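You operate a simulated robot arm through the tools that you are given. There is no shell and no other tool.

The job below is to be done with a simulated two-armed robot. You get a single attempt, and the scene is never put back.

JOB
Stake the silver pivot into the knob in the press nest.
Fine: stop dial to SHORT for silver, LONG for gold; load it with the slide out, slide in, one stroke, slide out again.

Only the result counts: the job must be done as asked and must still hold three seconds after the hand-in. Knocking over, shifting, dropping, spilling or breaking anything else fails it.

ROBOT AND FRAMES
Two 7-joint arms with two-finger parallel grippers on one trunk that stands fixed in place. Base frame: the origin is at the foot of the trunk, x ahead of it, y to its left, z up; the work surface is at about z = 800. Units: mm, rad, N and s.
The left shoulder is at [20, 170, 1178], the right one opposite. With the tool pointing down near the work surface each hand reaches from about 100 to 660 mm from the base axis, measured 20 degrees to its own side. Payload 3.8 kg a hand.
The TCP of each hand is the grasp point between the finger pads, 30 mm short of the fingertips. In the tool frame z runs along the fingers and y along their closing line. The gripper opens to 110 mm. The fingers are 20 mm wide and 10 mm thick; the gripper's body (48 by 112 mm) begins 55 mm behind the TCP.
Orientation is that of the tool frame in the base frame, as a unit quaternion [w, x, y, z]. With the fingers straight down and closing along the base's y, the tool's x points along the base's -x, its y along +y and its z along -z.

CONTROLS
- The arms move only by the tool step_arm. It takes "left_motion", "right_motion" or both (then of equal length, played together; a hand with none holds still); each is a list of rows, each a list of 3 entries, a list of its own where there are three numbers: the turn, a rotation vector about the tool's x, y, z in rad, then the shift along the tool's x, y, z in mm, then the closure, from 0 (fully open) to 1 (shut). In form: [[[rx, ry, rz], [x, y, z], fingers], ...]. A call has 1 to 20 rows; each row is the pose to reach, as a shift and turn from the pose commanded when the call began, along the tool's axes at that moment. A row lasts 0.2 s, in which the tool goes at most 50 mm and 0.15 rad; a call with a longer step from one row to the next is refused whole, and so is a gripper value outside its range. Where a pose cannot be reached the arm comes as near as it can. A force on the tool above 40 N (or 10 N above the force at the start of the call, whichever is more), or a blocked arm, ends the call early, and 0.2 s more pass. The fingers move at their own pace (about 72 mm/s each) and stop on an object; they squeeze with about 29 N. The grip force told is the motor's: it shows also when the fingers shut on nothing. Time passes only in rows, and 0.2 s behind the last, so rows that repeat a pose let the fingers close. It gives the time, the measured TCP pose, the force on the tool (base axes), the opening and the grip force at its end, in the units of the frame above (readings bear some noise), with the torque about the TCP (base axes, N m) and any sound that the robot's microphone picked up.
- Cameras (640 x 400 px; columns grow to the right, rows downward): "scene" is now at [88.8, -47, 1360.6]; the picture's right is [-0.49, -0.87, 0.00], its down [-0.29, 0.17, -0.94] and it looks along [0.82, -0.46, -0.34] (base axes); focal length 306 px, centre (320, 200). "left" rides on the left gripper at [73, -17, -103] in its tool frame; the picture's right is [0.23, 0.97, 0.00], its down [-0.76, 0.18, -0.62] and it looks along [-0.61, 0.14, 0.78] (tool axes); focal length 222 px, centre (320, 200). "right" rides on the right gripper at [72, 17, -103] in its tool frame; the picture's right is [-0.23, 0.97, 0.00], its down [-0.76, -0.18, -0.62] and it looks along [-0.61, -0.14, 0.78] (tool axes); focal length 222 px, centre (320, 200). There is no depth. A picture from a camera that has moved, and an enlarged one, comes with that camera's place and axes in the base frame and with its lens. The place of the scene camera against the robot may be out by one fixed shift of up to 18 mm in any direction.
- capture(camera): a new picture of that camera. The clock stands still meanwhile.
- move_column(by): slides the trunk up (or, below 0, down) by that many mm; the arms and the scene camera ride with it, the base frame stays. It gives what a move gives, with no picture.
- head_to(pan, tilt): turns the head with the scene camera to pan (to the left, within 1.396 rad either way) and tilt (down, from -0.506 to 1.204), counted from straight ahead of the robot. It gives what a move gives.
- close_up(camera, box): a new picture of the part [left, top, right, bottom] of that camera's present view, enlarged. The clock stands still meanwhile.
- hand_in(): hands the job in; it is judged then, once.

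Nothing tells you positions but the pictures and the camera data. Unless the task says otherwise, let go and move clear before handing in.

The tools are called by a JSON object that holds its "name" and its "arguments". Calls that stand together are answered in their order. step_arm: Moves the arms, as the interface text tells. Its arguments: {"type":"object","properties":{"left_motion":{"type":"array","items":{"type":"array"}},"right_motion":{"type":"array","items":{"type":"array"}}},"required":[]} The other tools are called the same way: move_column (by) slides the trunk up or down; head_to (pan, tilt) turns the head that bears the scene camera; capture (camera) takes a picture; close_up (camera, box) takes an enlarged picture of a part of a camera's view; hand_in () hands the job in.

At the start:

```text
clock: 0.0
left_ee_pos: [414.0, -81.0, 1252.0]
left_tcp_rot: [0.0, -0.001, 1.0, 0.0]
left_wrist_force: [1.0, -0.1, 0.2]
left_ft_torque: [0.0, 0.01, 0.0]
left_gripper_width: 110.0
left_gripper_force: 0.1
right_ee_pos: [407.1, -445.6, 1252.6]
right_tcp_rot: [-0.001, 0.0, 1.0, 0.0]
right_wrist_force: [-0.4, -0.3, -0.5]
right_ft_torque: [0.02, -0.01, 0.01]
right_gripper_width: 110.1
right_gripper_force: 0.1
trunk travel left (down, up): [-275.0, 295.0]
head pan, tilt: [-0.515, 0.346]
```

scene: 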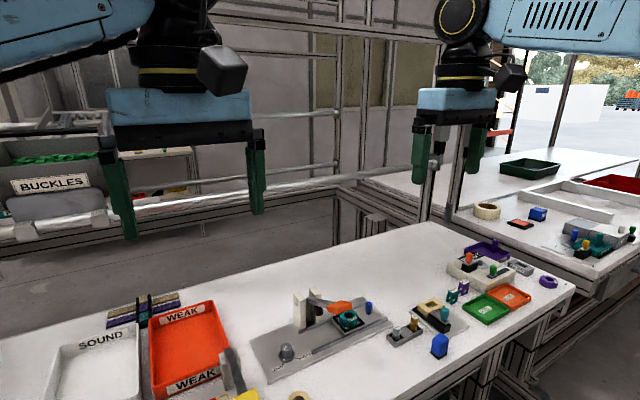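
right: 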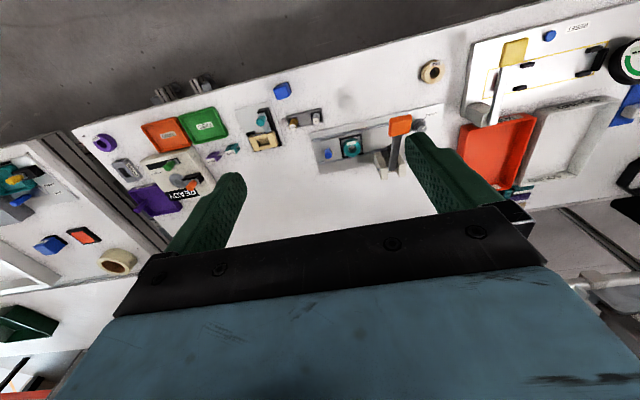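
left: 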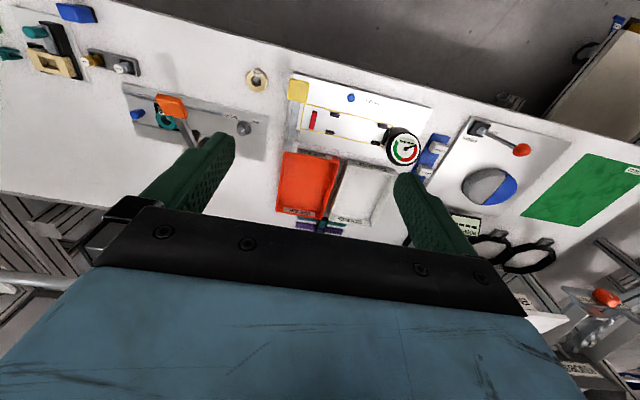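

I see a bench with a small press (orange lever handle, teal nest, blue knob, stop dial) and a block holding gold and silver pivots nearby. I'll look closer at these before moving.

{"name": "close_up", "arguments": {"camera": "scene", "box": [240, 270, 400, 370]}}

{"name": "close_up", "arguments": {"camera": "scene", "box": [370, 270, 480, 370]}}

{"name": "close_up", "arguments": {"camera": "right", "box": [240, 60, 440, 185]}}

{"name": "close_up", "arguments": {"camera": "left", "box": [80, 20, 300, 160]}}

```text
4.00 times, centred on (320, 320) of scene
camera zoom: at [88.8, -47.0, 1360.6], right [-0.49, -0.87, 0.0], down [-0.29, 0.17, -0.94], along [0.82, -0.46, -0.34], focal length 1225 px, centre (320, -280)
```

zoom: 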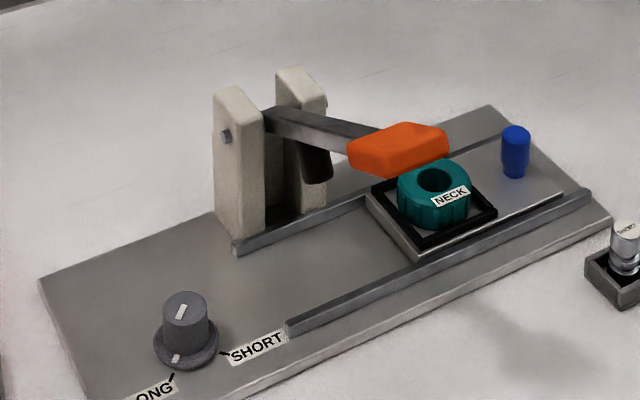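

```text
4.00 times, centred on (425, 320) of scene
camera zoom: at [88.8, -47.0, 1360.6], right [-0.49, -0.87, 0.0], down [-0.29, 0.17, -0.94], along [0.82, -0.46, -0.34], focal length 1225 px, centre (-100, -280)
```

zoom: 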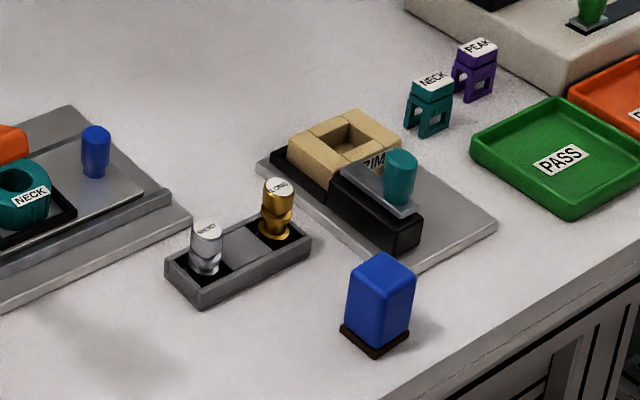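

```text
3.20 times, centred on (340, 122) of right
camera zoom: at [333.6, -428.2, 1356.7], right [0.23, 0.97, 0.0], down [0.76, -0.18, 0.62], along [0.61, -0.14, -0.78], focal length 711 px, centre (256, 448)
```

zoom: 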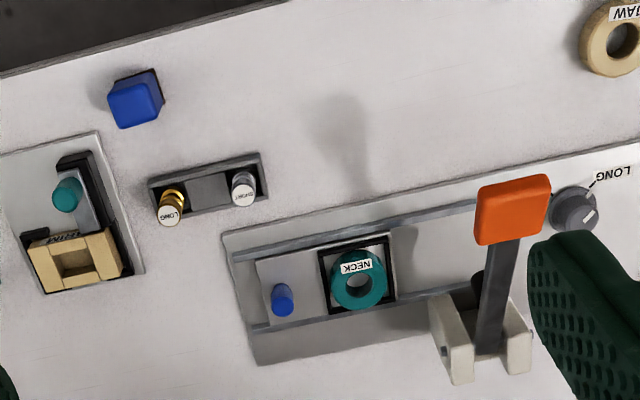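

```text
2.86 times, centred on (190, 90) of left
camera zoom: at [341.1, -97.2, 1354.4], right [-0.23, 0.97, 0.0], down [0.76, 0.18, 0.62], along [0.61, 0.14, -0.78], focal length 635 px, centre (691, 514)
```

zoom: 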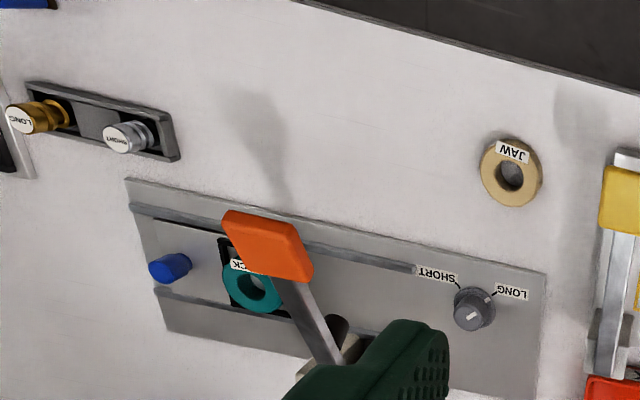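

The press base looks aligned with the base y axis, with the nest near (600, -407), slide knob near (595, -464), lever handle near (510, -319, 957), dial near (577, -234) and silver pivot near (503, -476). I'll move the left arm out of the way and bring the right arm's camera in for a closer look.

{"name": "step_arm", "arguments": {"left_motion": [[[0, 0, 0], [15, 45, 0], 0], [[0, 0, 0], [30, 90, 0], 0], [[0, 0, 0], [45, 135, 0], 0], [[0, 0, 0], [60, 180, 0], 0], [[0, 0, 0], [75, 225, 0], 0], [[0, 0, 0], [90, 270, 0], 0]], "right_motion": [[[0, 0, 0], [0, 8, 30], 0], [[0, 0, 0], [0, 16, 60], 0], [[0, 0, 0], [0, 24, 90], 0], [[0, 0, 0], [0, 32, 120], 0], [[0, 0, 0], [0, 40, 150], 0], [[0, 0, 0], [0, 45, 180], 0]]}}

{"name": "head_to", "arguments": {"pan": -0.55, "tilt": 0.75}}

{"name": "capture", "arguments": {"camera": "right"}}

{"name": "capture", "arguments": {"camera": "scene"}}

```text
clock: 1.4
left_ee_pos: [322.9, 188.9, 1247.9]
left_tcp_rot: [0.001, -0.001, 1.0, 0.0]
left_wrist_force: [0.1, 0.1, -0.4]
left_ft_torque: [0.0, 0.01, -0.01]
left_gripper_width: 110.0
left_gripper_force: 0.0
right_ee_pos: [403.1, -400.6, 1072.6]
right_tcp_rot: [0.001, 0.001, 1.0, -0.001]
right_wrist_force: [1.1, -0.2, 0.0]
right_ft_torque: [-0.02, -0.02, 0.0]
right_gripper_width: 110.0
right_gripper_force: 0.2
trunk travel left (down, up): [-275.0, 295.0]
head pan, tilt: [-0.515, 0.346]
```

```text
clock: 2.3
left_ee_pos: [323.3, 188.2, 1249.0]
left_tcp_rot: [0.0, -0.001, 1.0, 0.001]
left_wrist_force: [-0.1, -0.5, 0.3]
left_ft_torque: [0.01, 0.01, -0.03]
left_gripper_width: 110.0
left_gripper_force: 0.1
right_ee_pos: [404.2, -401.6, 1072.7]
right_tcp_rot: [0.001, 0.0, 1.0, 0.0]
right_wrist_force: [0.1, 0.2, 0.5]
right_ft_torque: [0.02, -0.01, 0.0]
right_gripper_width: 110.0
right_gripper_force: 0.1
trunk travel left (down, up): [-275.0, 295.0]
head pan, tilt: [-0.55, 0.75]
```

```text
taken
camera right: at [331.5, -384.7, 1177.1], right [0.23, 0.97, 0.0], down [0.76, -0.18, 0.62], along [0.61, -0.14, -0.78], focal length 222 px, centre (320, 200)
```

right: 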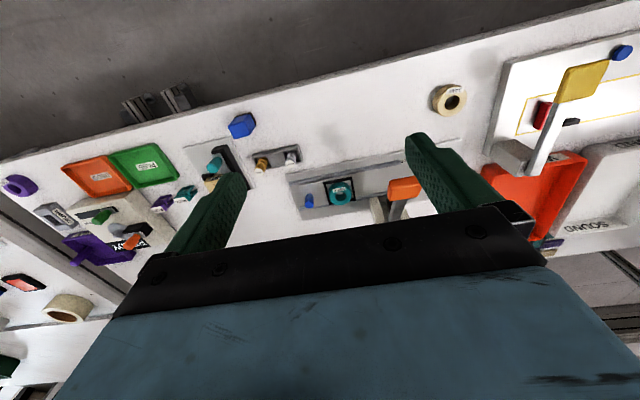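

```text
taken
camera scene: at [78.4, -44.4, 1324.5], right [-0.52, -0.85, 0.0], down [-0.58, 0.36, -0.73], along [0.62, -0.38, -0.68], focal length 306 px, centre (320, 200)
```

scene: 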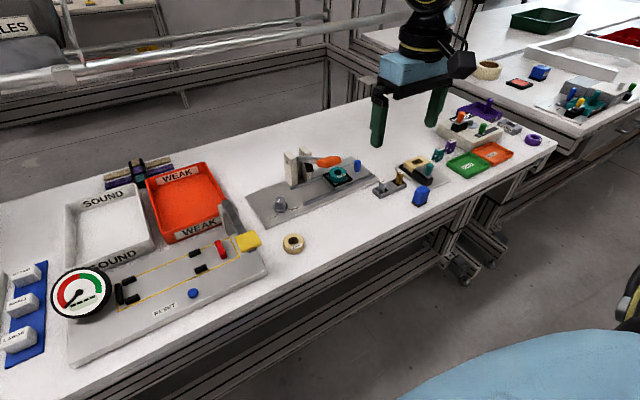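

The view improved; now enlarging the press, dial and pivots from both cameras.

{"name": "close_up", "arguments": {"camera": "scene", "box": [240, 140, 384, 230]}}

{"name": "close_up", "arguments": {"camera": "scene", "box": [350, 150, 450, 212]}}

{"name": "close_up", "arguments": {"camera": "right", "box": [230, 120, 430, 245]}}

{"name": "close_up", "arguments": {"camera": "scene", "box": [256, 185, 320, 225]}}

```text
4.44 times, centred on (312, 185) of scene
camera zoom: at [78.4, -44.4, 1324.5], right [-0.52, -0.85, 0.0], down [-0.58, 0.36, -0.73], along [0.62, -0.38, -0.68], focal length 1362 px, centre (356, 267)
```

zoom: 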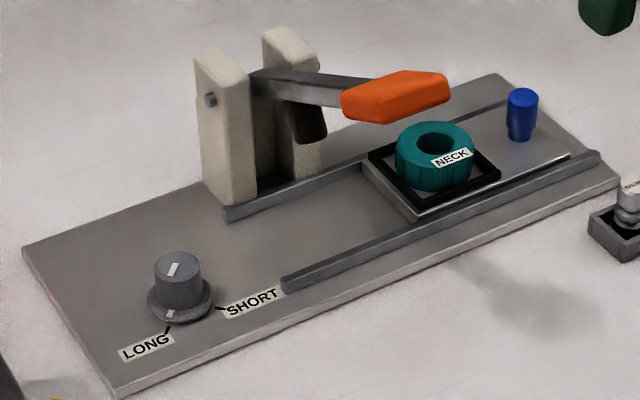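

```text
6.40 times, centred on (400, 181) of scene
camera zoom: at [78.4, -44.4, 1324.5], right [-0.52, -0.85, 0.0], down [-0.58, 0.36, -0.73], along [0.62, -0.38, -0.68], focal length 1961 px, centre (-192, 322)
```

zoom: 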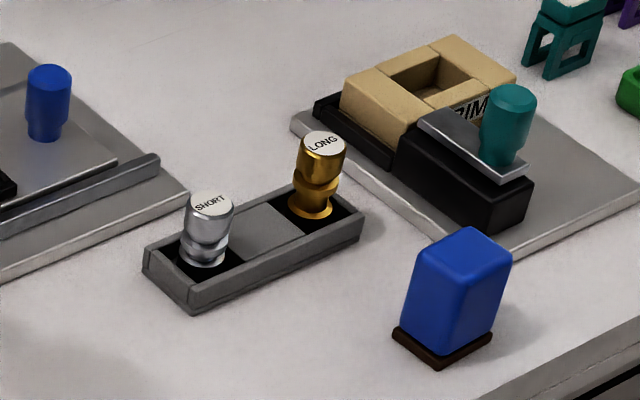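

```text
3.20 times, centred on (330, 182) of right
camera zoom: at [331.5, -384.7, 1177.1], right [0.23, 0.97, 0.0], down [0.76, -0.18, 0.62], along [0.61, -0.14, -0.78], focal length 711 px, centre (288, 256)
```

zoom: 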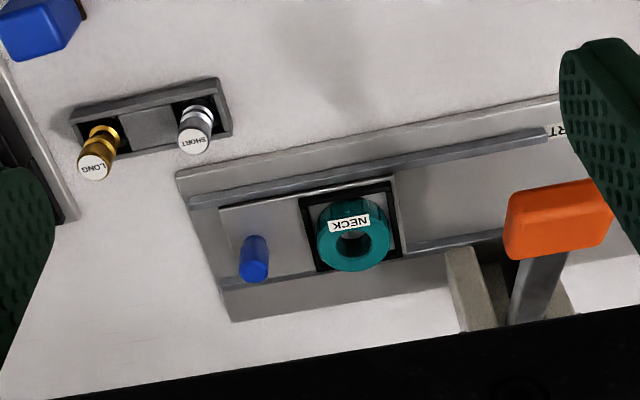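

```text
10.00 times, centred on (288, 205) of scene
camera zoom: at [78.4, -44.4, 1324.5], right [-0.52, -0.85, 0.0], down [-0.58, 0.36, -0.73], along [0.62, -0.38, -0.68], focal length 3064 px, centre (640, 150)
```

zoom: 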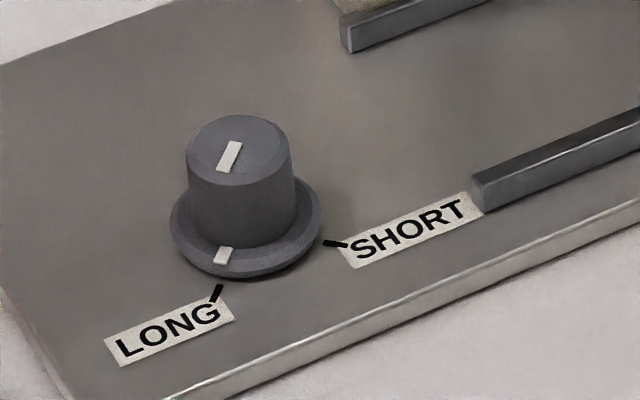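

The dial currently points at LONG and needs about +90° about base z (via the robot side) to reach SHORT. I'll bring the right camera closer to the dial and towers to measure them precisely.

{"name": "step_arm", "arguments": {"right_motion": [[[0, 0, 0], [-5, 40, 12], 0], [[0, 0, 0], [-10, 80, 24], 0], [[0, 0, 0], [-15, 120, 40], 0], [[0, 0, 0], [-20, 160, 56], 0], [[0, 0, 0], [-27, 199, 72], 0]]}}

{"name": "capture", "arguments": {"camera": "right"}}

{"name": "capture", "arguments": {"camera": "scene"}}

```text
clock: 3.5
left_ee_pos: [324.6, 186.5, 1248.2]
left_tcp_rot: [0.0, -0.001, 1.0, 0.0]
left_wrist_force: [-0.1, -1.4, -0.4]
left_ft_torque: [-0.02, 0.03, 0.0]
left_gripper_width: 109.9
left_gripper_force: 0.0
right_ee_pos: [431.7, -201.1, 1002.5]
right_tcp_rot: [-0.001, 0.0, 1.0, 0.0]
right_wrist_force: [0.0, -0.1, -1.0]
right_ft_torque: [0.01, 0.0, 0.04]
right_gripper_width: 109.9
right_gripper_force: 0.0
trunk travel left (down, up): [-275.0, 295.0]
head pan, tilt: [-0.55, 0.75]
```

```text
taken
camera right: at [360.3, -184.4, 1105.8], right [0.23, 0.97, 0.0], down [0.76, -0.18, 0.62], along [0.61, -0.14, -0.78], focal length 222 px, centre (320, 200)
```

right: 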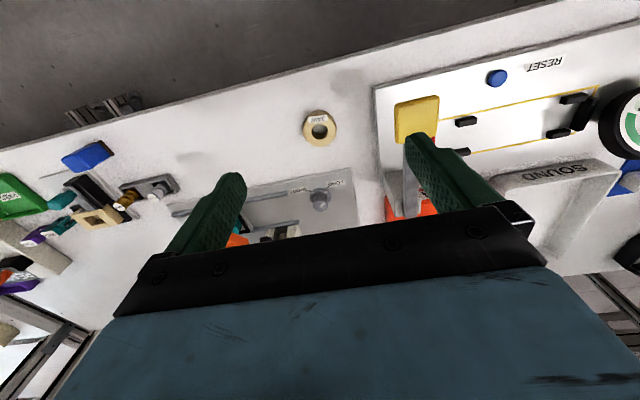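

```text
taken
camera scene: at [79.2, -44.6, 1324.3], right [-0.52, -0.85, 0.0], down [-0.58, 0.36, -0.73], along [0.62, -0.38, -0.68], focal length 306 px, centre (320, 200)
```

scene: 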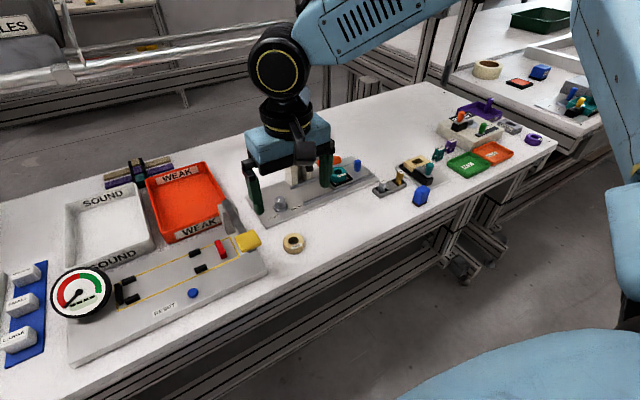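

The dial sits in the middle of the right camera's view. I'll enlarge it to read position and pointer.

{"name": "close_up", "arguments": {"camera": "right", "box": [240, 160, 368, 240]}}

{"name": "close_up", "arguments": {"camera": "right", "box": [292, 175, 356, 215]}}

{"name": "close_up", "arguments": {"camera": "scene", "box": [240, 140, 384, 230]}}

```text
5.00 times, centred on (304, 200) of right
camera zoom: at [360.3, -184.4, 1105.8], right [0.23, 0.97, 0.0], down [0.76, -0.18, 0.62], along [0.61, -0.14, -0.78], focal length 1111 px, centre (400, 200)
```

zoom: 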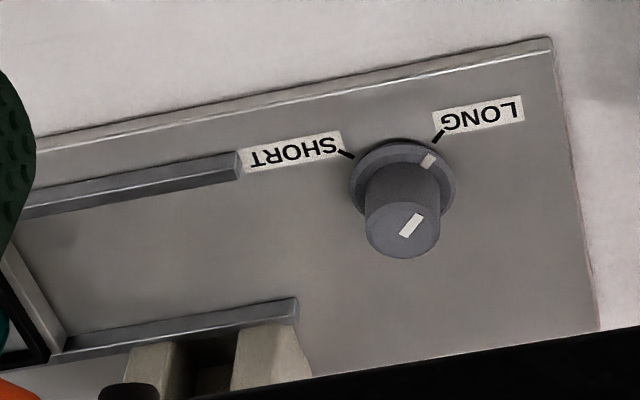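

```text
10.00 times, centred on (324, 195) of right
camera zoom: at [360.3, -184.4, 1105.8], right [0.23, 0.97, 0.0], down [0.76, -0.18, 0.62], along [0.61, -0.14, -0.78], focal length 2221 px, centre (280, 250)
```

zoom: 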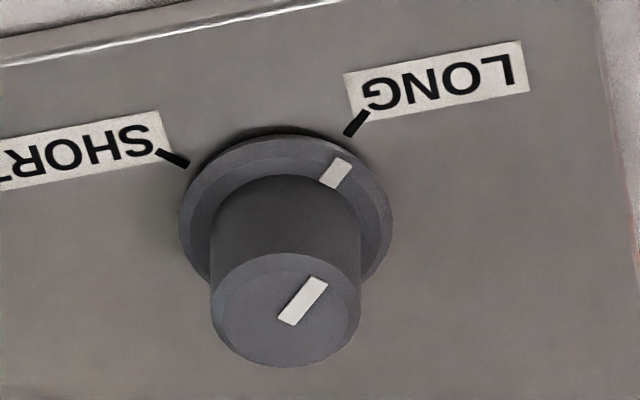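

```text
4.44 times, centred on (312, 185) of scene
camera zoom: at [79.2, -44.6, 1324.3], right [-0.52, -0.85, 0.0], down [-0.58, 0.36, -0.73], along [0.62, -0.38, -0.68], focal length 1362 px, centre (356, 267)
```

zoom: 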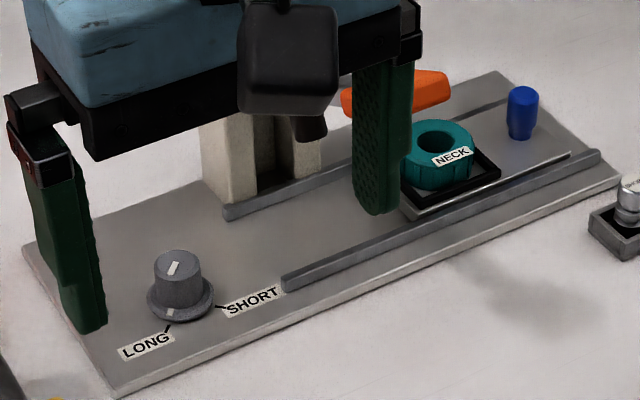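

Dial axis computed at about (582, -236), knob top z≈836, ticks ±55° around the robot side, so a 110° turn is needed. I'll do it in two 55° grips, starting with the tool yawed -45°; first moving above the dial with the fingers half open.

{"name": "step_arm", "arguments": {"right_motion": [[[0, 0, 0.13], [-15, -3, 0], 0.5], [[0, 0, 0.26], [-45, -8, 0], 0.5], [[0, 0, 0.39], [-80, -15, 0], 0.5], [[0, 0, 0.52], [-115, -25, 0], 0.5], [[0, 0, 0.65], [-150, -35, 0], 0.5], [[0, 0, 0.785], [-150.3, -35, 40], 0.5], [[0, 0, 0.785], [-150.3, -35, 80], 0.5], [[0, 0, 0.785], [-150.3, -35, 100], 0.5], [[0, 0, 0.785], [-150.3, -35, 100], 0.5]]}}

{"name": "capture", "arguments": {"camera": "right"}}

{"name": "capture", "arguments": {"camera": "scene"}}

```text
clock: 5.5
left_ee_pos: [322.5, 189.9, 1249.5]
left_tcp_rot: [0.001, -0.001, 1.0, 0.0]
left_wrist_force: [-0.9, -0.3, -0.2]
left_ft_torque: [-0.05, 0.03, -0.02]
left_gripper_width: 110.1
left_gripper_force: 0.1
right_ee_pos: [518.4, -269.5, 943.6]
right_tcp_rot: [0.001, 0.382, 0.924, 0.001]
right_wrist_force: [-5.0, 17.2, 3.6]
right_ft_torque: [0.02, 0.12, -0.49]
right_gripper_width: 50.6
right_gripper_force: 0.2
right hand out of reach, approached as far as the arm can: row 4, 5, 6, 7, 8, 9
trunk travel left (down, up): [-275.0, 295.0]
head pan, tilt: [-0.55, 0.75]
```

```text
taken
camera right: at [478.7, -207.1, 1048.3], right [0.85, 0.53, 0.0], down [0.41, -0.66, 0.62], along [0.33, -0.53, -0.78], focal length 222 px, centre (320, 200)
```

right: 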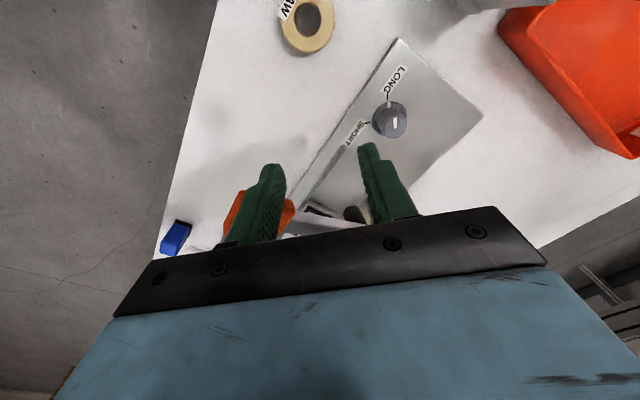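

```text
taken
camera scene: at [77.4, -42.2, 1324.6], right [-0.52, -0.85, 0.0], down [-0.58, 0.35, -0.73], along [0.62, -0.38, -0.68], focal length 306 px, centre (320, 200)
```

scene: 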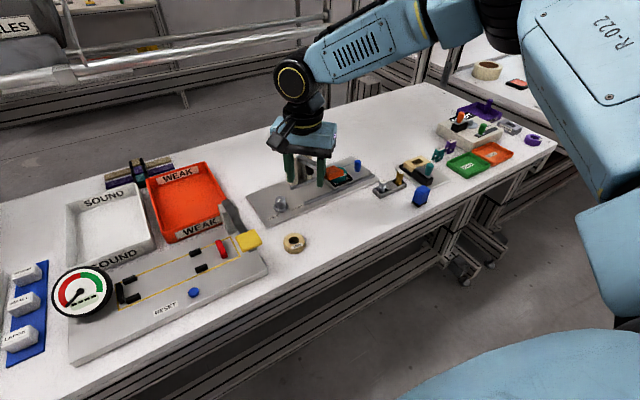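

The arm hit its reach limit early and a finger is resting against the orange handle's left side (17 N), so the pose fell short of the dial. I'll back off gently away from the handle (toward +y and -x).

{"name": "step_arm", "arguments": {"right_motion": [[[0, 0, 0], [35, 10, 0], 0.5], [[0, 0, 0], [49, 7, -10], 0.5]]}}

```text
clock: 6.1
left_ee_pos: [322.3, 188.2, 1250.1]
left_tcp_rot: [0.0, 0.0, 1.0, 0.0]
left_wrist_force: [0.8, -1.2, 0.5]
left_ft_torque: [0.04, 0.03, 0.01]
left_gripper_width: 109.9
left_gripper_force: 0.0
right_ee_pos: [489.4, -233.4, 950.8]
right_tcp_rot: [0.001, 0.383, 0.924, 0.0]
right_wrist_force: [-0.5, 0.2, 0.0]
right_ft_torque: [0.01, -0.02, 0.02]
right_gripper_width: 55.0
right_gripper_force: 0.0
trunk travel left (down, up): [-275.0, 295.0]
head pan, tilt: [-0.55, 0.75]
```

Free of contact now. I'll check whether the press and dial stayed put.

{"name": "close_up", "arguments": {"camera": "scene", "box": [240, 140, 384, 230]}}

{"name": "capture", "arguments": {"camera": "right"}}

```text
4.44 times, centred on (312, 185) of scene
camera zoom: at [78.4, -44.8, 1324.4], right [-0.52, -0.85, 0.0], down [-0.58, 0.36, -0.73], along [0.62, -0.38, -0.68], focal length 1362 px, centre (356, 267)
```

zoom: 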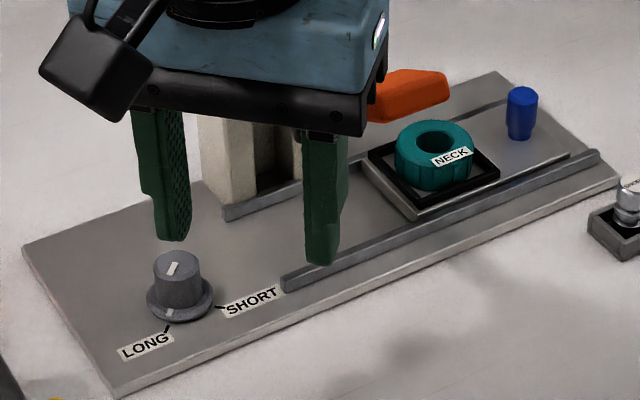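

```text
taken
camera right: at [449.5, -170.1, 1055.2], right [0.85, 0.53, 0.0], down [0.41, -0.66, 0.62], along [0.33, -0.53, -0.78], focal length 222 px, centre (320, 200)
```

right: 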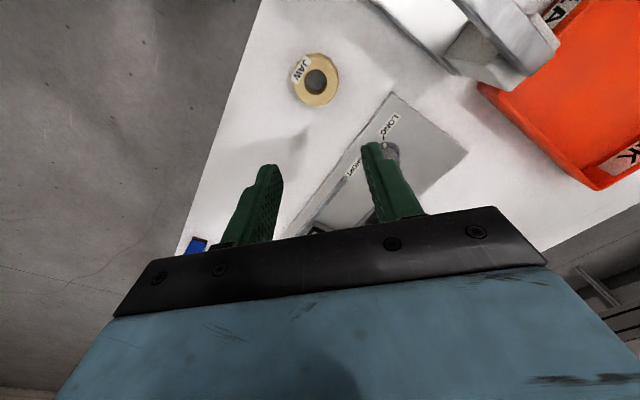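

The press has not shifted. I'll straighten the yaw and raise a little, then test forward reach at yaw 0.

{"name": "step_arm", "arguments": {"right_motion": [[[0, 0, -0.13], [0, 0, -20], 0.5], [[0, 0, -0.26], [0, 0, -40], 0.5], [[0, 0, -0.39], [0, 0, -50], 0.5], [[0, 0, -0.52], [0, 0, -50], 0.5], [[0, 0, -0.65], [0, 0, -50], 0.5], [[0, 0, -0.785], [0, 0, -50], 0.5], [[0, 0, -0.785], [-21, 21, -50], 0.5], [[0, 0, -0.785], [-42, 42, -50], 0.5], [[0, 0, -0.785], [-64, 64, -50], 0.5]]}}

```text
clock: 8.1
left_ee_pos: [324.6, 186.6, 1249.5]
left_tcp_rot: [0.0, -0.001, 1.0, 0.0]
left_wrist_force: [-0.3, -0.2, -0.3]
left_ft_torque: [0.01, 0.03, 0.0]
left_gripper_width: 110.2
left_gripper_force: 0.0
right_ee_pos: [536.5, -250.3, 1012.4]
right_tcp_rot: [0.0, -0.001, 1.0, 0.001]
right_wrist_force: [0.5, 1.1, 0.6]
right_ft_torque: [0.03, 0.03, 0.0]
right_gripper_width: 54.8
right_gripper_force: 0.1
right hand out of reach, approached as far as the arm can: row 8, 9
trunk travel left (down, up): [-275.0, 295.0]
head pan, tilt: [-0.55, 0.75]
```

At z≈1000 the arm tops out near x≈537, so reach depends on height relative to the shoulder. I'll raise the trunk by 100 mm so the work is lower relative to the shoulder, and retest.

{"name": "move_column", "arguments": {"by": 100}}

{"name": "step_arm", "arguments": {"right_motion": [[[0, 0, 0], [0, 4, 35], 0.5], [[0, 0, 0], [0, 10, 70], 0.5], [[0, 0, 0], [0, 16, 100], 0.5], [[0, 0, 0], [-20, 16, 100], 0.5], [[0, 0, 0], [-45, 16, 100], 0.5], [[0, 0, 0], [-45, 16, 100], 0.5]]}}

```text
clock: 9.4
left_ee_pos: [323.6, 187.9, 1348.3]
left_tcp_rot: [0.001, -0.001, 1.0, 0.001]
left_wrist_force: [-0.6, -0.4, 0.6]
left_ft_torque: [-0.01, 0.04, 0.01]
left_gripper_width: 109.9
left_gripper_force: 0.1
right_ee_pos: [535.9, -249.9, 1111.8]
right_tcp_rot: [0.0, 0.001, 1.0, 0.0]
right_wrist_force: [-0.4, -0.1, -0.4]
right_ft_torque: [0.0, -0.03, 0.02]
right_gripper_width: 55.0
right_gripper_force: 0.1
trunk travel left (down, up): [-375.0, 195.0]
head pan, tilt: [-0.55, 0.75]
```

```text
clock: 10.8
left_ee_pos: [323.8, 187.9, 1348.1]
left_tcp_rot: [0.0, -0.001, 1.0, 0.001]
left_wrist_force: [-0.1, 0.4, 0.5]
left_ft_torque: [-0.02, -0.03, 0.01]
left_gripper_width: 110.0
left_gripper_force: 0.1
right_ee_pos: [516.5, -267.1, 1043.9]
right_tcp_rot: [0.001, 0.001, 1.0, 0.0]
right_wrist_force: [0.2, -0.2, -0.3]
right_ft_torque: [0.02, 0.0, 0.03]
right_gripper_width: 55.0
right_gripper_force: 0.0
right hand out of reach, approached as far as the arm can: row 1, 2, 3, 4, 5, 6
trunk travel left (down, up): [-375.0, 195.0]
head pan, tilt: [-0.55, 0.75]
```

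Raising made it worse, so the trunk should go down instead. I'll lift and retract the right hand to a safe spot first, then lower the trunk.

{"name": "step_arm", "arguments": {"right_motion": [[[0, 0, 0], [15, 10, -40], 0.5], [[0, 0, 0], [35, 25, -80], 0.5], [[0, 0, 0], [55, 40, -120], 0.5], [[0, 0, 0], [75, 55, -160], 0.5], [[0, 0, 0], [86, 57, -200], 0.5], [[0, 0, 0], [86, 57, -210], 0.5]]}}

{"name": "move_column", "arguments": {"by": -270}}

{"name": "capture", "arguments": {"camera": "scene"}}

{"name": "capture", "arguments": {"camera": "right"}}

```text
clock: 12.2
left_ee_pos: [323.3, 188.0, 1348.4]
left_tcp_rot: [0.0, 0.0, 1.0, 0.001]
left_wrist_force: [-0.5, 0.4, -0.9]
left_ft_torque: [0.02, 0.04, 0.01]
left_gripper_width: 110.2
left_gripper_force: 0.1
right_ee_pos: [429.7, -209.0, 1253.6]
right_tcp_rot: [0.0, 0.0, 1.0, 0.0]
right_wrist_force: [-0.4, 0.5, 0.0]
right_ft_torque: [0.01, 0.01, -0.03]
right_gripper_width: 55.1
right_gripper_force: 0.1
trunk travel left (down, up): [-375.0, 195.0]
head pan, tilt: [-0.55, 0.75]
```

```text
clock: 14.9
left_ee_pos: [323.3, 187.8, 1078.7]
left_tcp_rot: [0.0, 0.0, 1.0, 0.0]
left_wrist_force: [-0.4, 0.8, 0.2]
left_ft_torque: [0.0, -0.02, 0.03]
left_gripper_width: 110.0
left_gripper_force: 0.0
right_ee_pos: [429.0, -208.7, 984.9]
right_tcp_rot: [0.0, 0.0, 1.0, 0.0]
right_wrist_force: [-0.2, 0.7, 0.1]
right_ft_torque: [0.02, 0.02, 0.02]
right_gripper_width: 55.1
right_gripper_force: 0.1
trunk travel left (down, up): [-105.0, 465.0]
head pan, tilt: [-0.55, 0.75]
```

```text
taken
camera scene: at [78.3, -44.4, 1154.5], right [-0.52, -0.85, 0.0], down [-0.58, 0.36, -0.73], along [0.62, -0.38, -0.68], focal length 306 px, centre (320, 200)
```

scene: 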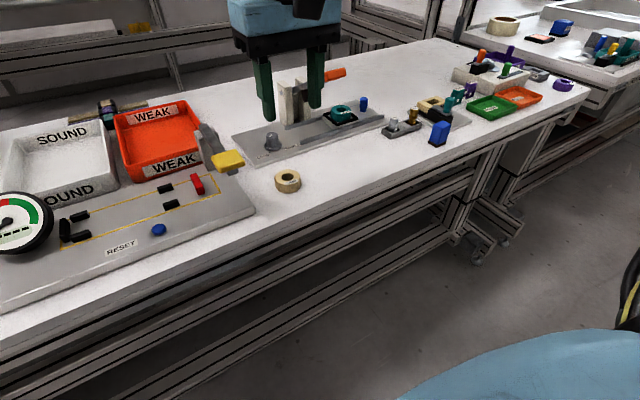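

```text
taken
camera right: at [356.4, -192.2, 1088.4], right [0.23, 0.97, 0.0], down [0.76, -0.18, 0.62], along [0.61, -0.14, -0.78], focal length 222 px, centre (320, 200)
```

right: 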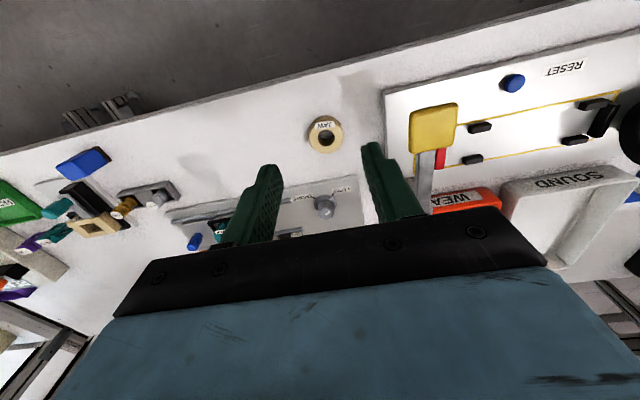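

Trunk lowered by 170 mm net. Now testing the reach toward the dial at safe height.

{"name": "step_arm", "arguments": {"right_motion": [[[0, 0, 0], [-40, -5, 0], 0.5], [[0, 0, 0], [-80, -15, 0], 0.5], [[0, 0, 0], [-110, -20, 0], 0.5], [[0, 0, 0], [-130, -25, 0], 0.5], [[0, 0, 0], [-153, -27, 0], 0.5], [[0, 0, 0], [-153, -27, 0], 0.5]]}}

```text
clock: 16.4
left_ee_pos: [324.1, 187.7, 1079.6]
left_tcp_rot: [0.0, -0.001, 1.0, 0.0]
left_wrist_force: [0.3, -0.7, -0.2]
left_ft_torque: [0.02, -0.01, -0.01]
left_gripper_width: 110.2
left_gripper_force: 0.0
right_ee_pos: [545.3, -252.1, 977.3]
right_tcp_rot: [0.0, -0.001, 1.0, 0.0]
right_wrist_force: [-0.2, -1.1, 0.8]
right_ft_torque: [0.01, 0.02, 0.01]
right_gripper_width: 55.0
right_gripper_force: 0.0
right hand out of reach, approached as far as the arm can: row 3, 4, 5, 6
trunk travel left (down, up): [-105.0, 465.0]
head pan, tilt: [-0.55, 0.75]
```

Still limited near (545, -252). I'll look at the arm's posture to understand the limit.

{"name": "head_to", "arguments": {"pan": -0.75, "tilt": 0.35}}

{"name": "capture", "arguments": {"camera": "scene"}}

{"name": "capture", "arguments": {"camera": "left"}}

```text
clock: 17.2
left_ee_pos: [324.6, 188.5, 1078.4]
left_tcp_rot: [0.0, -0.001, 1.0, 0.0]
left_wrist_force: [-0.4, 0.0, -0.1]
left_ft_torque: [0.0, 0.02, 0.0]
left_gripper_width: 110.0
left_gripper_force: 0.1
right_ee_pos: [543.3, -252.0, 977.4]
right_tcp_rot: [0.002, -0.001, 1.0, 0.0]
right_wrist_force: [0.4, 0.5, 0.0]
right_ft_torque: [0.0, 0.01, 0.0]
right_gripper_width: 54.8
right_gripper_force: 0.0
trunk travel left (down, up): [-105.0, 465.0]
head pan, tilt: [-0.75, 0.351]
```

```text
taken
camera scene: at [75.8, -64.6, 1190.0], right [-0.68, -0.73, 0.0], down [-0.25, 0.23, -0.94], along [0.69, -0.64, -0.34], focal length 306 px, centre (320, 200)
```

scene: 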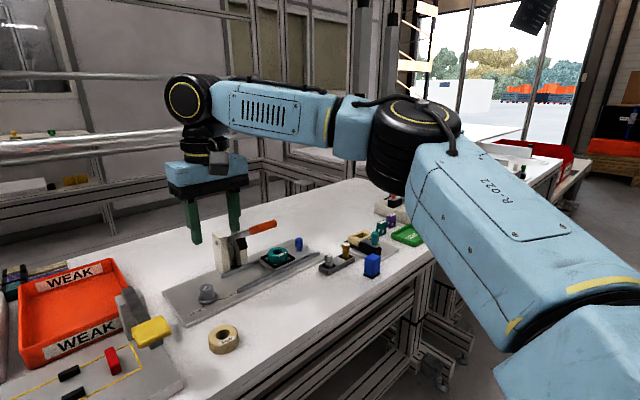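

```text
taken
camera left: at [250.5, 172.0, 1181.6], right [-0.23, 0.97, 0.0], down [0.76, 0.18, 0.62], along [0.61, 0.14, -0.78], focal length 222 px, centre (320, 200)
```

left: 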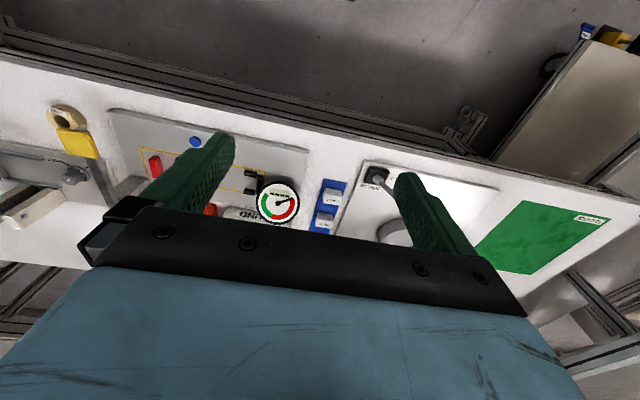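

The elbow is well bent, so it is a joint limit rather than arm length that stops me—probably the wrist roll. I'll try yawing the tool the other way (CCW from above) and see whether the reach opens up.

{"name": "step_arm", "arguments": {"right_motion": [[[0, 0, -0.15], [0, 5, -5], 0.5], [[0, 0, -0.3], [0, 10, -10], 0.5], [[0, 0, -0.45], [0, 16, -10], 0.5], [[0, 0, -0.6], [0, 16, -10], 0.5], [[0, 0, -0.6], [-20, 16, -10], 0.5], [[0, 0, -0.6], [-37, 16, -10], 0.5], [[0, 0, -0.6], [-37, 16, -10], 0.5]]}}

```text
clock: 18.8
left_ee_pos: [323.0, 187.2, 1078.8]
left_tcp_rot: [0.0, -0.001, 1.0, -0.001]
left_wrist_force: [-0.1, 0.3, -0.3]
left_ft_torque: [-0.03, -0.03, 0.01]
left_gripper_width: 110.0
left_gripper_force: 0.0
right_ee_pos: [542.9, -252.6, 978.7]
right_tcp_rot: [0.001, -0.295, 0.955, 0.0]
right_wrist_force: [-0.1, 0.3, -0.4]
right_ft_torque: [-0.02, 0.02, 0.04]
right_gripper_width: 55.0
right_gripper_force: 0.1
right hand out of reach, approached as far as the arm can: row 1, 2, 3, 4, 5, 6, 7
trunk travel left (down, up): [-105.0, 465.0]
head pan, tilt: [-0.75, 0.351]
```

Yaw doesn't matter, so the limit is positional. I'll test reach toward the nest side (more to the right) at a safe height, straightening the yaw.

{"name": "step_arm", "arguments": {"right_motion": [[[0, 0, 0.15], [24.8, 16.9, -20], 0.5], [[0, 0, 0.3], [52, 35.5, -41], 0.5], [[0, 0, 0.45], [77.3, -1.6, -41], 0.5], [[0, 0, 0.6], [102.7, -38.7, -41], 0.5], [[0, 0, 0.6], [128, -75.7, -41], 0.5], [[0, 0, 0.6], [135.4, -86.5, -41], 0.5], [[0, 0, 0.6], [102.3, -109, -41], 0.5], [[0, 0, 0.6], [69.3, -131.6, -41], 0.5], [[0, 0, 0.6], [36.2, -154, -41], 0.5], [[0, 0, 0.6], [36.2, -154, -41], 0.5]]}}

{"name": "capture", "arguments": {"camera": "scene"}}

```text
clock: 21.0
left_ee_pos: [323.8, 187.6, 1078.7]
left_tcp_rot: [0.0, -0.002, 1.0, 0.001]
left_wrist_force: [-0.5, -0.2, -0.1]
left_ft_torque: [0.02, 0.01, 0.02]
left_gripper_width: 110.1
left_gripper_force: 0.1
right_ee_pos: [573.1, -403.6, 1009.9]
right_tcp_rot: [0.0, 0.0, 1.0, 0.001]
right_wrist_force: [1.1, -1.1, -1.1]
right_ft_torque: [-0.01, 0.02, 0.01]
right_gripper_width: 55.1
right_gripper_force: 0.1
right hand out of reach, approached as far as the arm can: row 9, 10
trunk travel left (down, up): [-105.0, 465.0]
head pan, tilt: [-0.75, 0.351]
```

```text
taken
camera scene: at [76.7, -65.5, 1189.9], right [-0.68, -0.73, 0.0], down [-0.25, 0.24, -0.94], along [0.69, -0.64, -0.35], focal length 306 px, centre (320, 200)
```

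scene: 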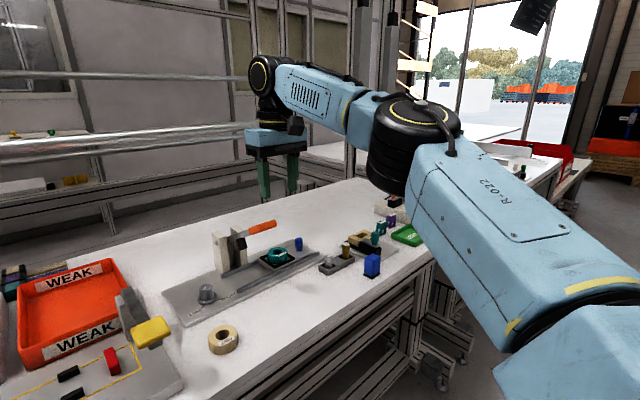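

At the nest side the reach is better (x≈573), with the upper arm apparently at a joint limit. I'll test whether tilting the tool (fingers leaning forward) extends the reach, still at safe height.

{"name": "step_arm", "arguments": {"right_motion": [[[0, -0.1, 0], [5, 0, 0], 0.5], [[0, -0.2, 0], [5, 0, 0], 0.5], [[0, -0.3, 0], [5, 0, 0], 0.5], [[0, -0.3, 0], [-20, 0, 0], 0.5], [[0, -0.3, 0], [-45, 0, 0], 0.5], [[0, -0.3, 0], [-45, 0, 0], 0.5]]}}

```text
clock: 22.4
left_ee_pos: [323.0, 188.2, 1080.0]
left_tcp_rot: [0.0, -0.001, 1.0, 0.0]
left_wrist_force: [-0.5, 0.3, 0.7]
left_ft_torque: [0.0, 0.02, -0.04]
left_gripper_width: 109.7
left_gripper_force: 0.1
right_ee_pos: [617.1, -400.2, 1010.1]
right_tcp_rot: [0.151, 0.0, 0.988, 0.0]
right_wrist_force: [0.0, -0.4, 0.7]
right_ft_torque: [-0.01, 0.0, 0.02]
right_gripper_width: 54.9
right_gripper_force: 0.0
trunk travel left (down, up): [-105.0, 465.0]
head pan, tilt: [-0.75, 0.351]
```

Tilting works: the hand reached (617, -400) at a 17° tilt. I'll use a tilted tool for the dial, moving over the press at a safe height to above the dial with a 23° tilt.

{"name": "step_arm", "arguments": {"right_motion": [[[0, -0.05, 0], [-7.4, 0, -23.9], 0.5], [[0, -0.1, 0], [6.9, 40, -28.3], 0.5], [[0, -0.1, 0], [16.5, 80, -31.3], 0.5], [[0, -0.1, 0], [26, 120, -34.2], 0.5], [[0, -0.1, 0], [33.7, 166, -36.6], 0.5], [[0, -0.1, 0], [33.7, 166, -36.6], 0.5]]}}

{"name": "head_to", "arguments": {"pan": -0.45, "tilt": 0.55}}

{"name": "capture", "arguments": {"camera": "scene"}}

{"name": "capture", "arguments": {"camera": "right"}}

```text
clock: 23.8
left_ee_pos: [323.9, 188.2, 1078.2]
left_tcp_rot: [0.0, -0.001, 1.0, 0.0]
left_wrist_force: [0.6, -0.1, 0.4]
left_ft_torque: [0.02, 0.01, 0.0]
left_gripper_width: 109.9
left_gripper_force: 0.0
right_ee_pos: [573.5, -236.2, 1037.8]
right_tcp_rot: [0.199, 0.0, 0.98, 0.0]
right_wrist_force: [0.3, 0.2, 0.1]
right_ft_torque: [0.01, 0.01, -0.01]
right_gripper_width: 54.9
right_gripper_force: 0.0
trunk travel left (down, up): [-105.0, 465.0]
head pan, tilt: [-0.75, 0.351]
```

```text
clock: 24.6
left_ee_pos: [323.0, 187.6, 1079.1]
left_tcp_rot: [0.001, -0.001, 1.0, 0.0]
left_wrist_force: [0.9, -0.6, 0.3]
left_ft_torque: [0.03, 0.02, -0.02]
left_gripper_width: 110.2
left_gripper_force: 0.1
right_ee_pos: [572.9, -235.9, 1037.6]
right_tcp_rot: [0.199, 0.0, 0.98, 0.0]
right_wrist_force: [0.4, 0.4, -0.1]
right_ft_torque: [-0.02, 0.01, 0.02]
right_gripper_width: 55.0
right_gripper_force: 0.0
trunk travel left (down, up): [-105.0, 465.0]
head pan, tilt: [-0.45, 0.55]
```

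```text
taken
camera scene: at [88.5, -40.2, 1171.9], right [-0.44, -0.9, 0.0], down [-0.47, 0.23, -0.85], along [0.77, -0.37, -0.52], focal length 306 px, centre (320, 200)
```

scene: 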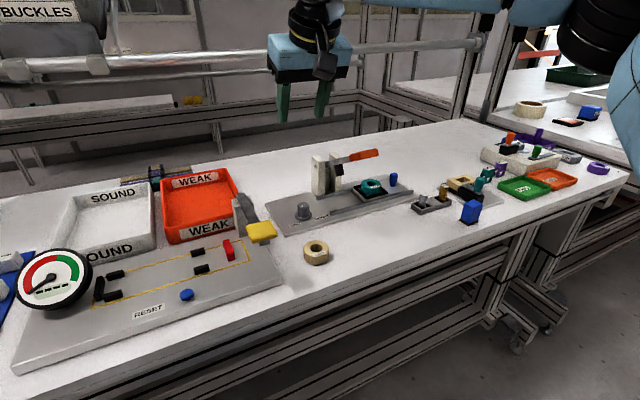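

```text
taken
camera right: at [465.8, -219.3, 1104.9], right [0.21, 0.97, 0.09], down [0.46, -0.18, 0.87], along [0.86, -0.14, -0.48], focal length 222 px, centre (320, 200)
```

right: 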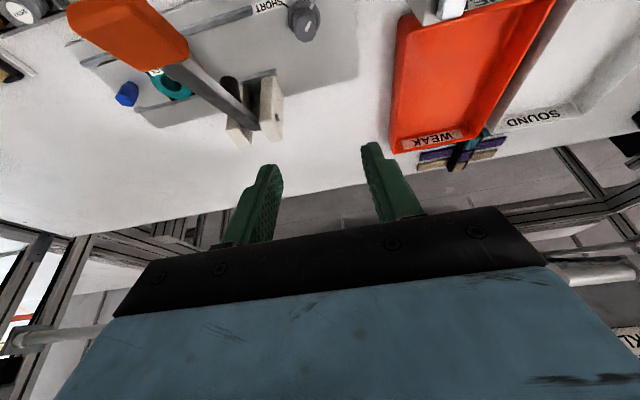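

The tilted tool sits right above the dial line. Descending to z≈900 with a small clockwise pre-yaw of 0.25 rad.

{"name": "step_arm", "arguments": {"right_motion": [[[0.0487, 0, 0.115], [17.5, 0, 41.4], 0.5], [[0.0974, 0, 0.2303], [35, 1, 82.9], 0.5], [[0.0974, 0, 0.2303], [53.1, 2.2, 127], 0.5], [[0.0974, 0, 0.2303], [53.1, 2.2, 127], 0.5]]}}

{"name": "capture", "arguments": {"camera": "right"}}

{"name": "close_up", "arguments": {"camera": "scene", "box": [250, 110, 410, 210]}}

```text
clock: 25.6
left_ee_pos: [321.9, 187.8, 1078.4]
left_tcp_rot: [0.001, -0.001, 1.0, 0.0]
left_wrist_force: [0.3, 0.2, -0.5]
left_ft_torque: [-0.03, 0.01, 0.02]
left_gripper_width: 110.0
left_gripper_force: 0.1
right_ee_pos: [572.8, -234.6, 900.2]
right_tcp_rot: [0.198, 0.122, 0.972, -0.024]
right_wrist_force: [0.6, -0.6, 0.6]
right_ft_torque: [-0.01, 0.02, 0.0]
right_gripper_width: 55.1
right_gripper_force: 0.0
trunk travel left (down, up): [-105.0, 465.0]
head pan, tilt: [-0.45, 0.55]
```

```text
taken
camera right: at [473.8, -192.4, 967.6], right [0.44, 0.89, 0.09], down [0.4, -0.29, 0.87], along [0.8, -0.35, -0.48], focal length 222 px, centre (320, 200)
```

right: 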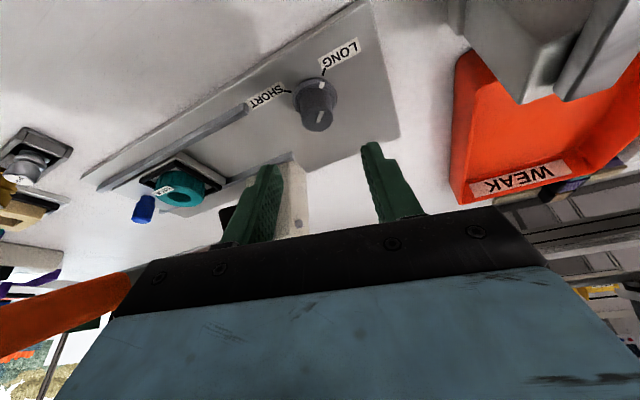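

```text
4.00 times, centred on (330, 160) of scene
camera zoom: at [88.5, -40.2, 1171.9], right [-0.44, -0.9, 0.0], down [-0.47, 0.23, -0.85], along [0.77, -0.37, -0.52], focal length 1225 px, centre (280, 360)
```

zoom: 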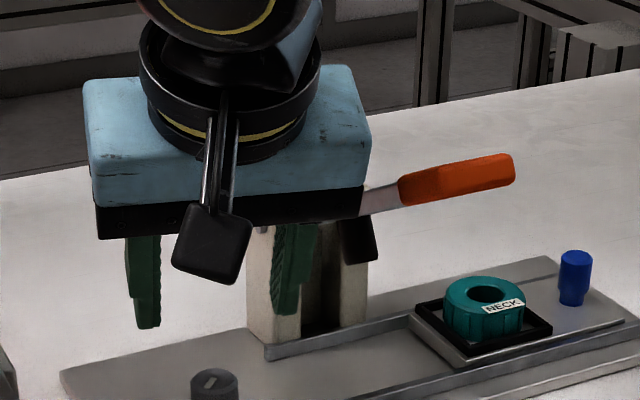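

Everything is clear. I'll enlarge the dial in the right view to refine its centre before descending onto it.

{"name": "close_up", "arguments": {"camera": "right", "box": [276, 60, 372, 120]}}

{"name": "close_up", "arguments": {"camera": "right", "box": [100, 120, 260, 220]}}

```text
6.67 times, centred on (324, 90) of right
camera zoom: at [473.8, -192.4, 967.6], right [0.44, 0.89, 0.09], down [0.4, -0.29, 0.87], along [0.8, -0.35, -0.48], focal length 1481 px, centre (293, 933)
```

zoom: 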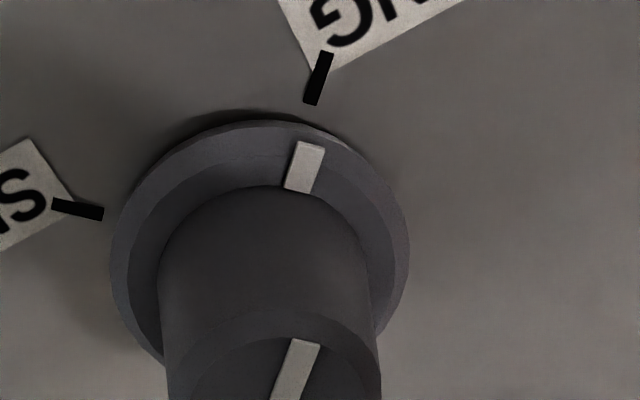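

```text
4.00 times, centred on (180, 170) of right
camera zoom: at [473.8, -192.4, 967.6], right [0.44, 0.89, 0.09], down [0.4, -0.29, 0.87], along [0.8, -0.35, -0.48], focal length 888 px, centre (880, 320)
```

zoom: 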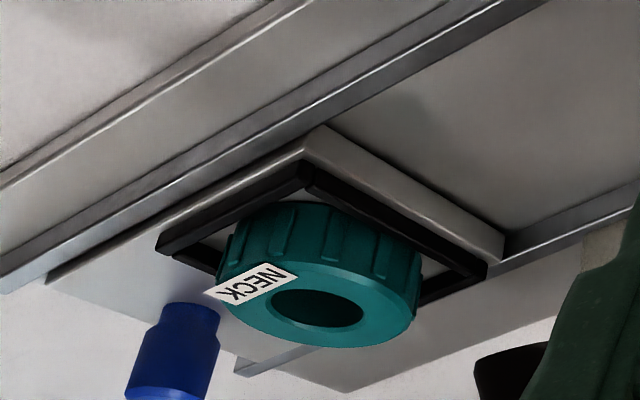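

I need the knob's top face in the same enlargement.

{"name": "close_up", "arguments": {"camera": "right", "box": [268, 73, 364, 133]}}

```text
6.67 times, centred on (316, 103) of right
camera zoom: at [473.8, -192.4, 967.6], right [0.44, 0.89, 0.09], down [0.4, -0.29, 0.87], along [0.8, -0.35, -0.48], focal length 1481 px, centre (347, 847)
```

zoom: 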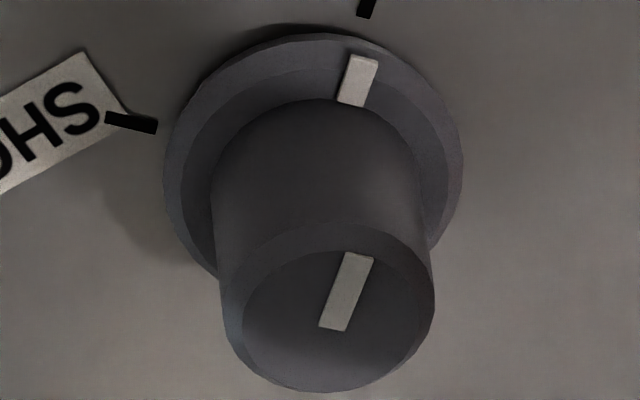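

Refined dial centre ≈ (581, -235). To keep the gripper body clear of the lever handle I'll turn it in several short bites, each from yaw -0.45 to about -0.05. First rotating to -0.45 at this height.

{"name": "step_arm", "arguments": {"right_motion": [[[0.039, 0, 0.0921], [0.1, 1.7, 0], 0.5], [[0.0779, 0, 0.1842], [0.2, 3.3, 0], 0.5], [[0.0779, 0, 0.1842], [0.2, 3.3, 0], 0.5]]}}

```text
clock: 26.4
left_ee_pos: [323.3, 187.4, 1078.7]
left_tcp_rot: [0.0, -0.001, 1.0, 0.0]
left_wrist_force: [0.2, 0.6, 0.2]
left_ft_torque: [0.01, -0.06, -0.01]
left_gripper_width: 109.8
left_gripper_force: 0.1
right_ee_pos: [575.1, -230.7, 899.8]
right_tcp_rot: [0.194, 0.218, 0.955, -0.044]
right_wrist_force: [0.5, 0.6, 0.4]
right_ft_torque: [0.03, 0.04, 0.02]
right_gripper_width: 55.1
right_gripper_force: 0.0
trunk travel left (down, up): [-105.0, 465.0]
head pan, tilt: [-0.45, 0.55]
```

Reach is fine. Descending so the fingertips straddle the knob just above its flange.

{"name": "step_arm", "arguments": {"right_motion": [[[0, 0, 0], [10.3, 0, 23.6], 0.5], [[0, 0, 0], [16.5, 0, 37.8], 0.5], [[0, 0, 0], [19.8, 0, 45.4], 0.5], [[0, 0, 0], [19.8, 0, 45.4], 0.5]]}}

{"name": "close_up", "arguments": {"camera": "scene", "box": [250, 130, 378, 210]}}

{"name": "capture", "arguments": {"camera": "right"}}

```text
clock: 27.4
left_ee_pos: [323.2, 188.2, 1079.2]
left_tcp_rot: [0.0, -0.001, 1.0, 0.0]
left_wrist_force: [-0.1, -0.3, -0.8]
left_ft_torque: [0.01, -0.04, 0.02]
left_gripper_width: 109.9
left_gripper_force: 0.0
right_ee_pos: [567.8, -235.0, 852.9]
right_tcp_rot: [0.196, 0.219, 0.955, -0.043]
right_wrist_force: [-0.8, -0.2, -0.4]
right_ft_torque: [0.0, 0.0, -0.02]
right_gripper_width: 55.0
right_gripper_force: 0.0
right hand out of reach, approached as far as the arm can: row 2, 3, 4
trunk travel left (down, up): [-105.0, 465.0]
head pan, tilt: [-0.45, 0.55]
```

```text
5.00 times, centred on (314, 170) of scene
camera zoom: at [88.6, -40.2, 1171.8], right [-0.44, -0.9, 0.0], down [-0.47, 0.23, -0.85], along [0.77, -0.37, -0.52], focal length 1532 px, centre (350, 350)
```

zoom: 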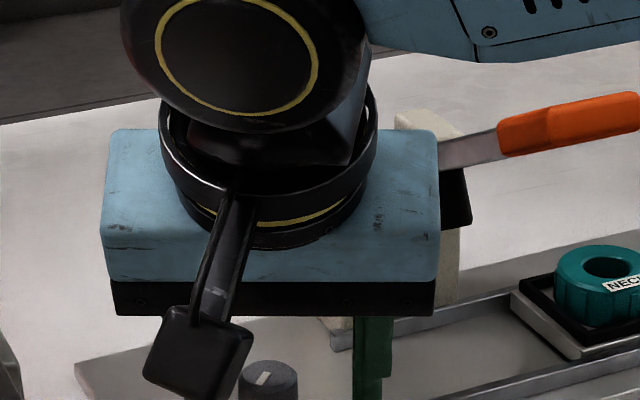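

```text
taken
camera right: at [478.7, -174.1, 920.2], right [0.61, 0.79, 0.09], down [0.33, -0.36, 0.87], along [0.72, -0.5, -0.48], focal length 222 px, centre (320, 200)
```

right: 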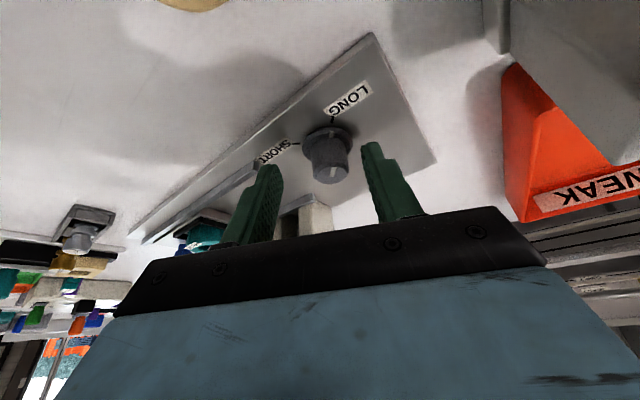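

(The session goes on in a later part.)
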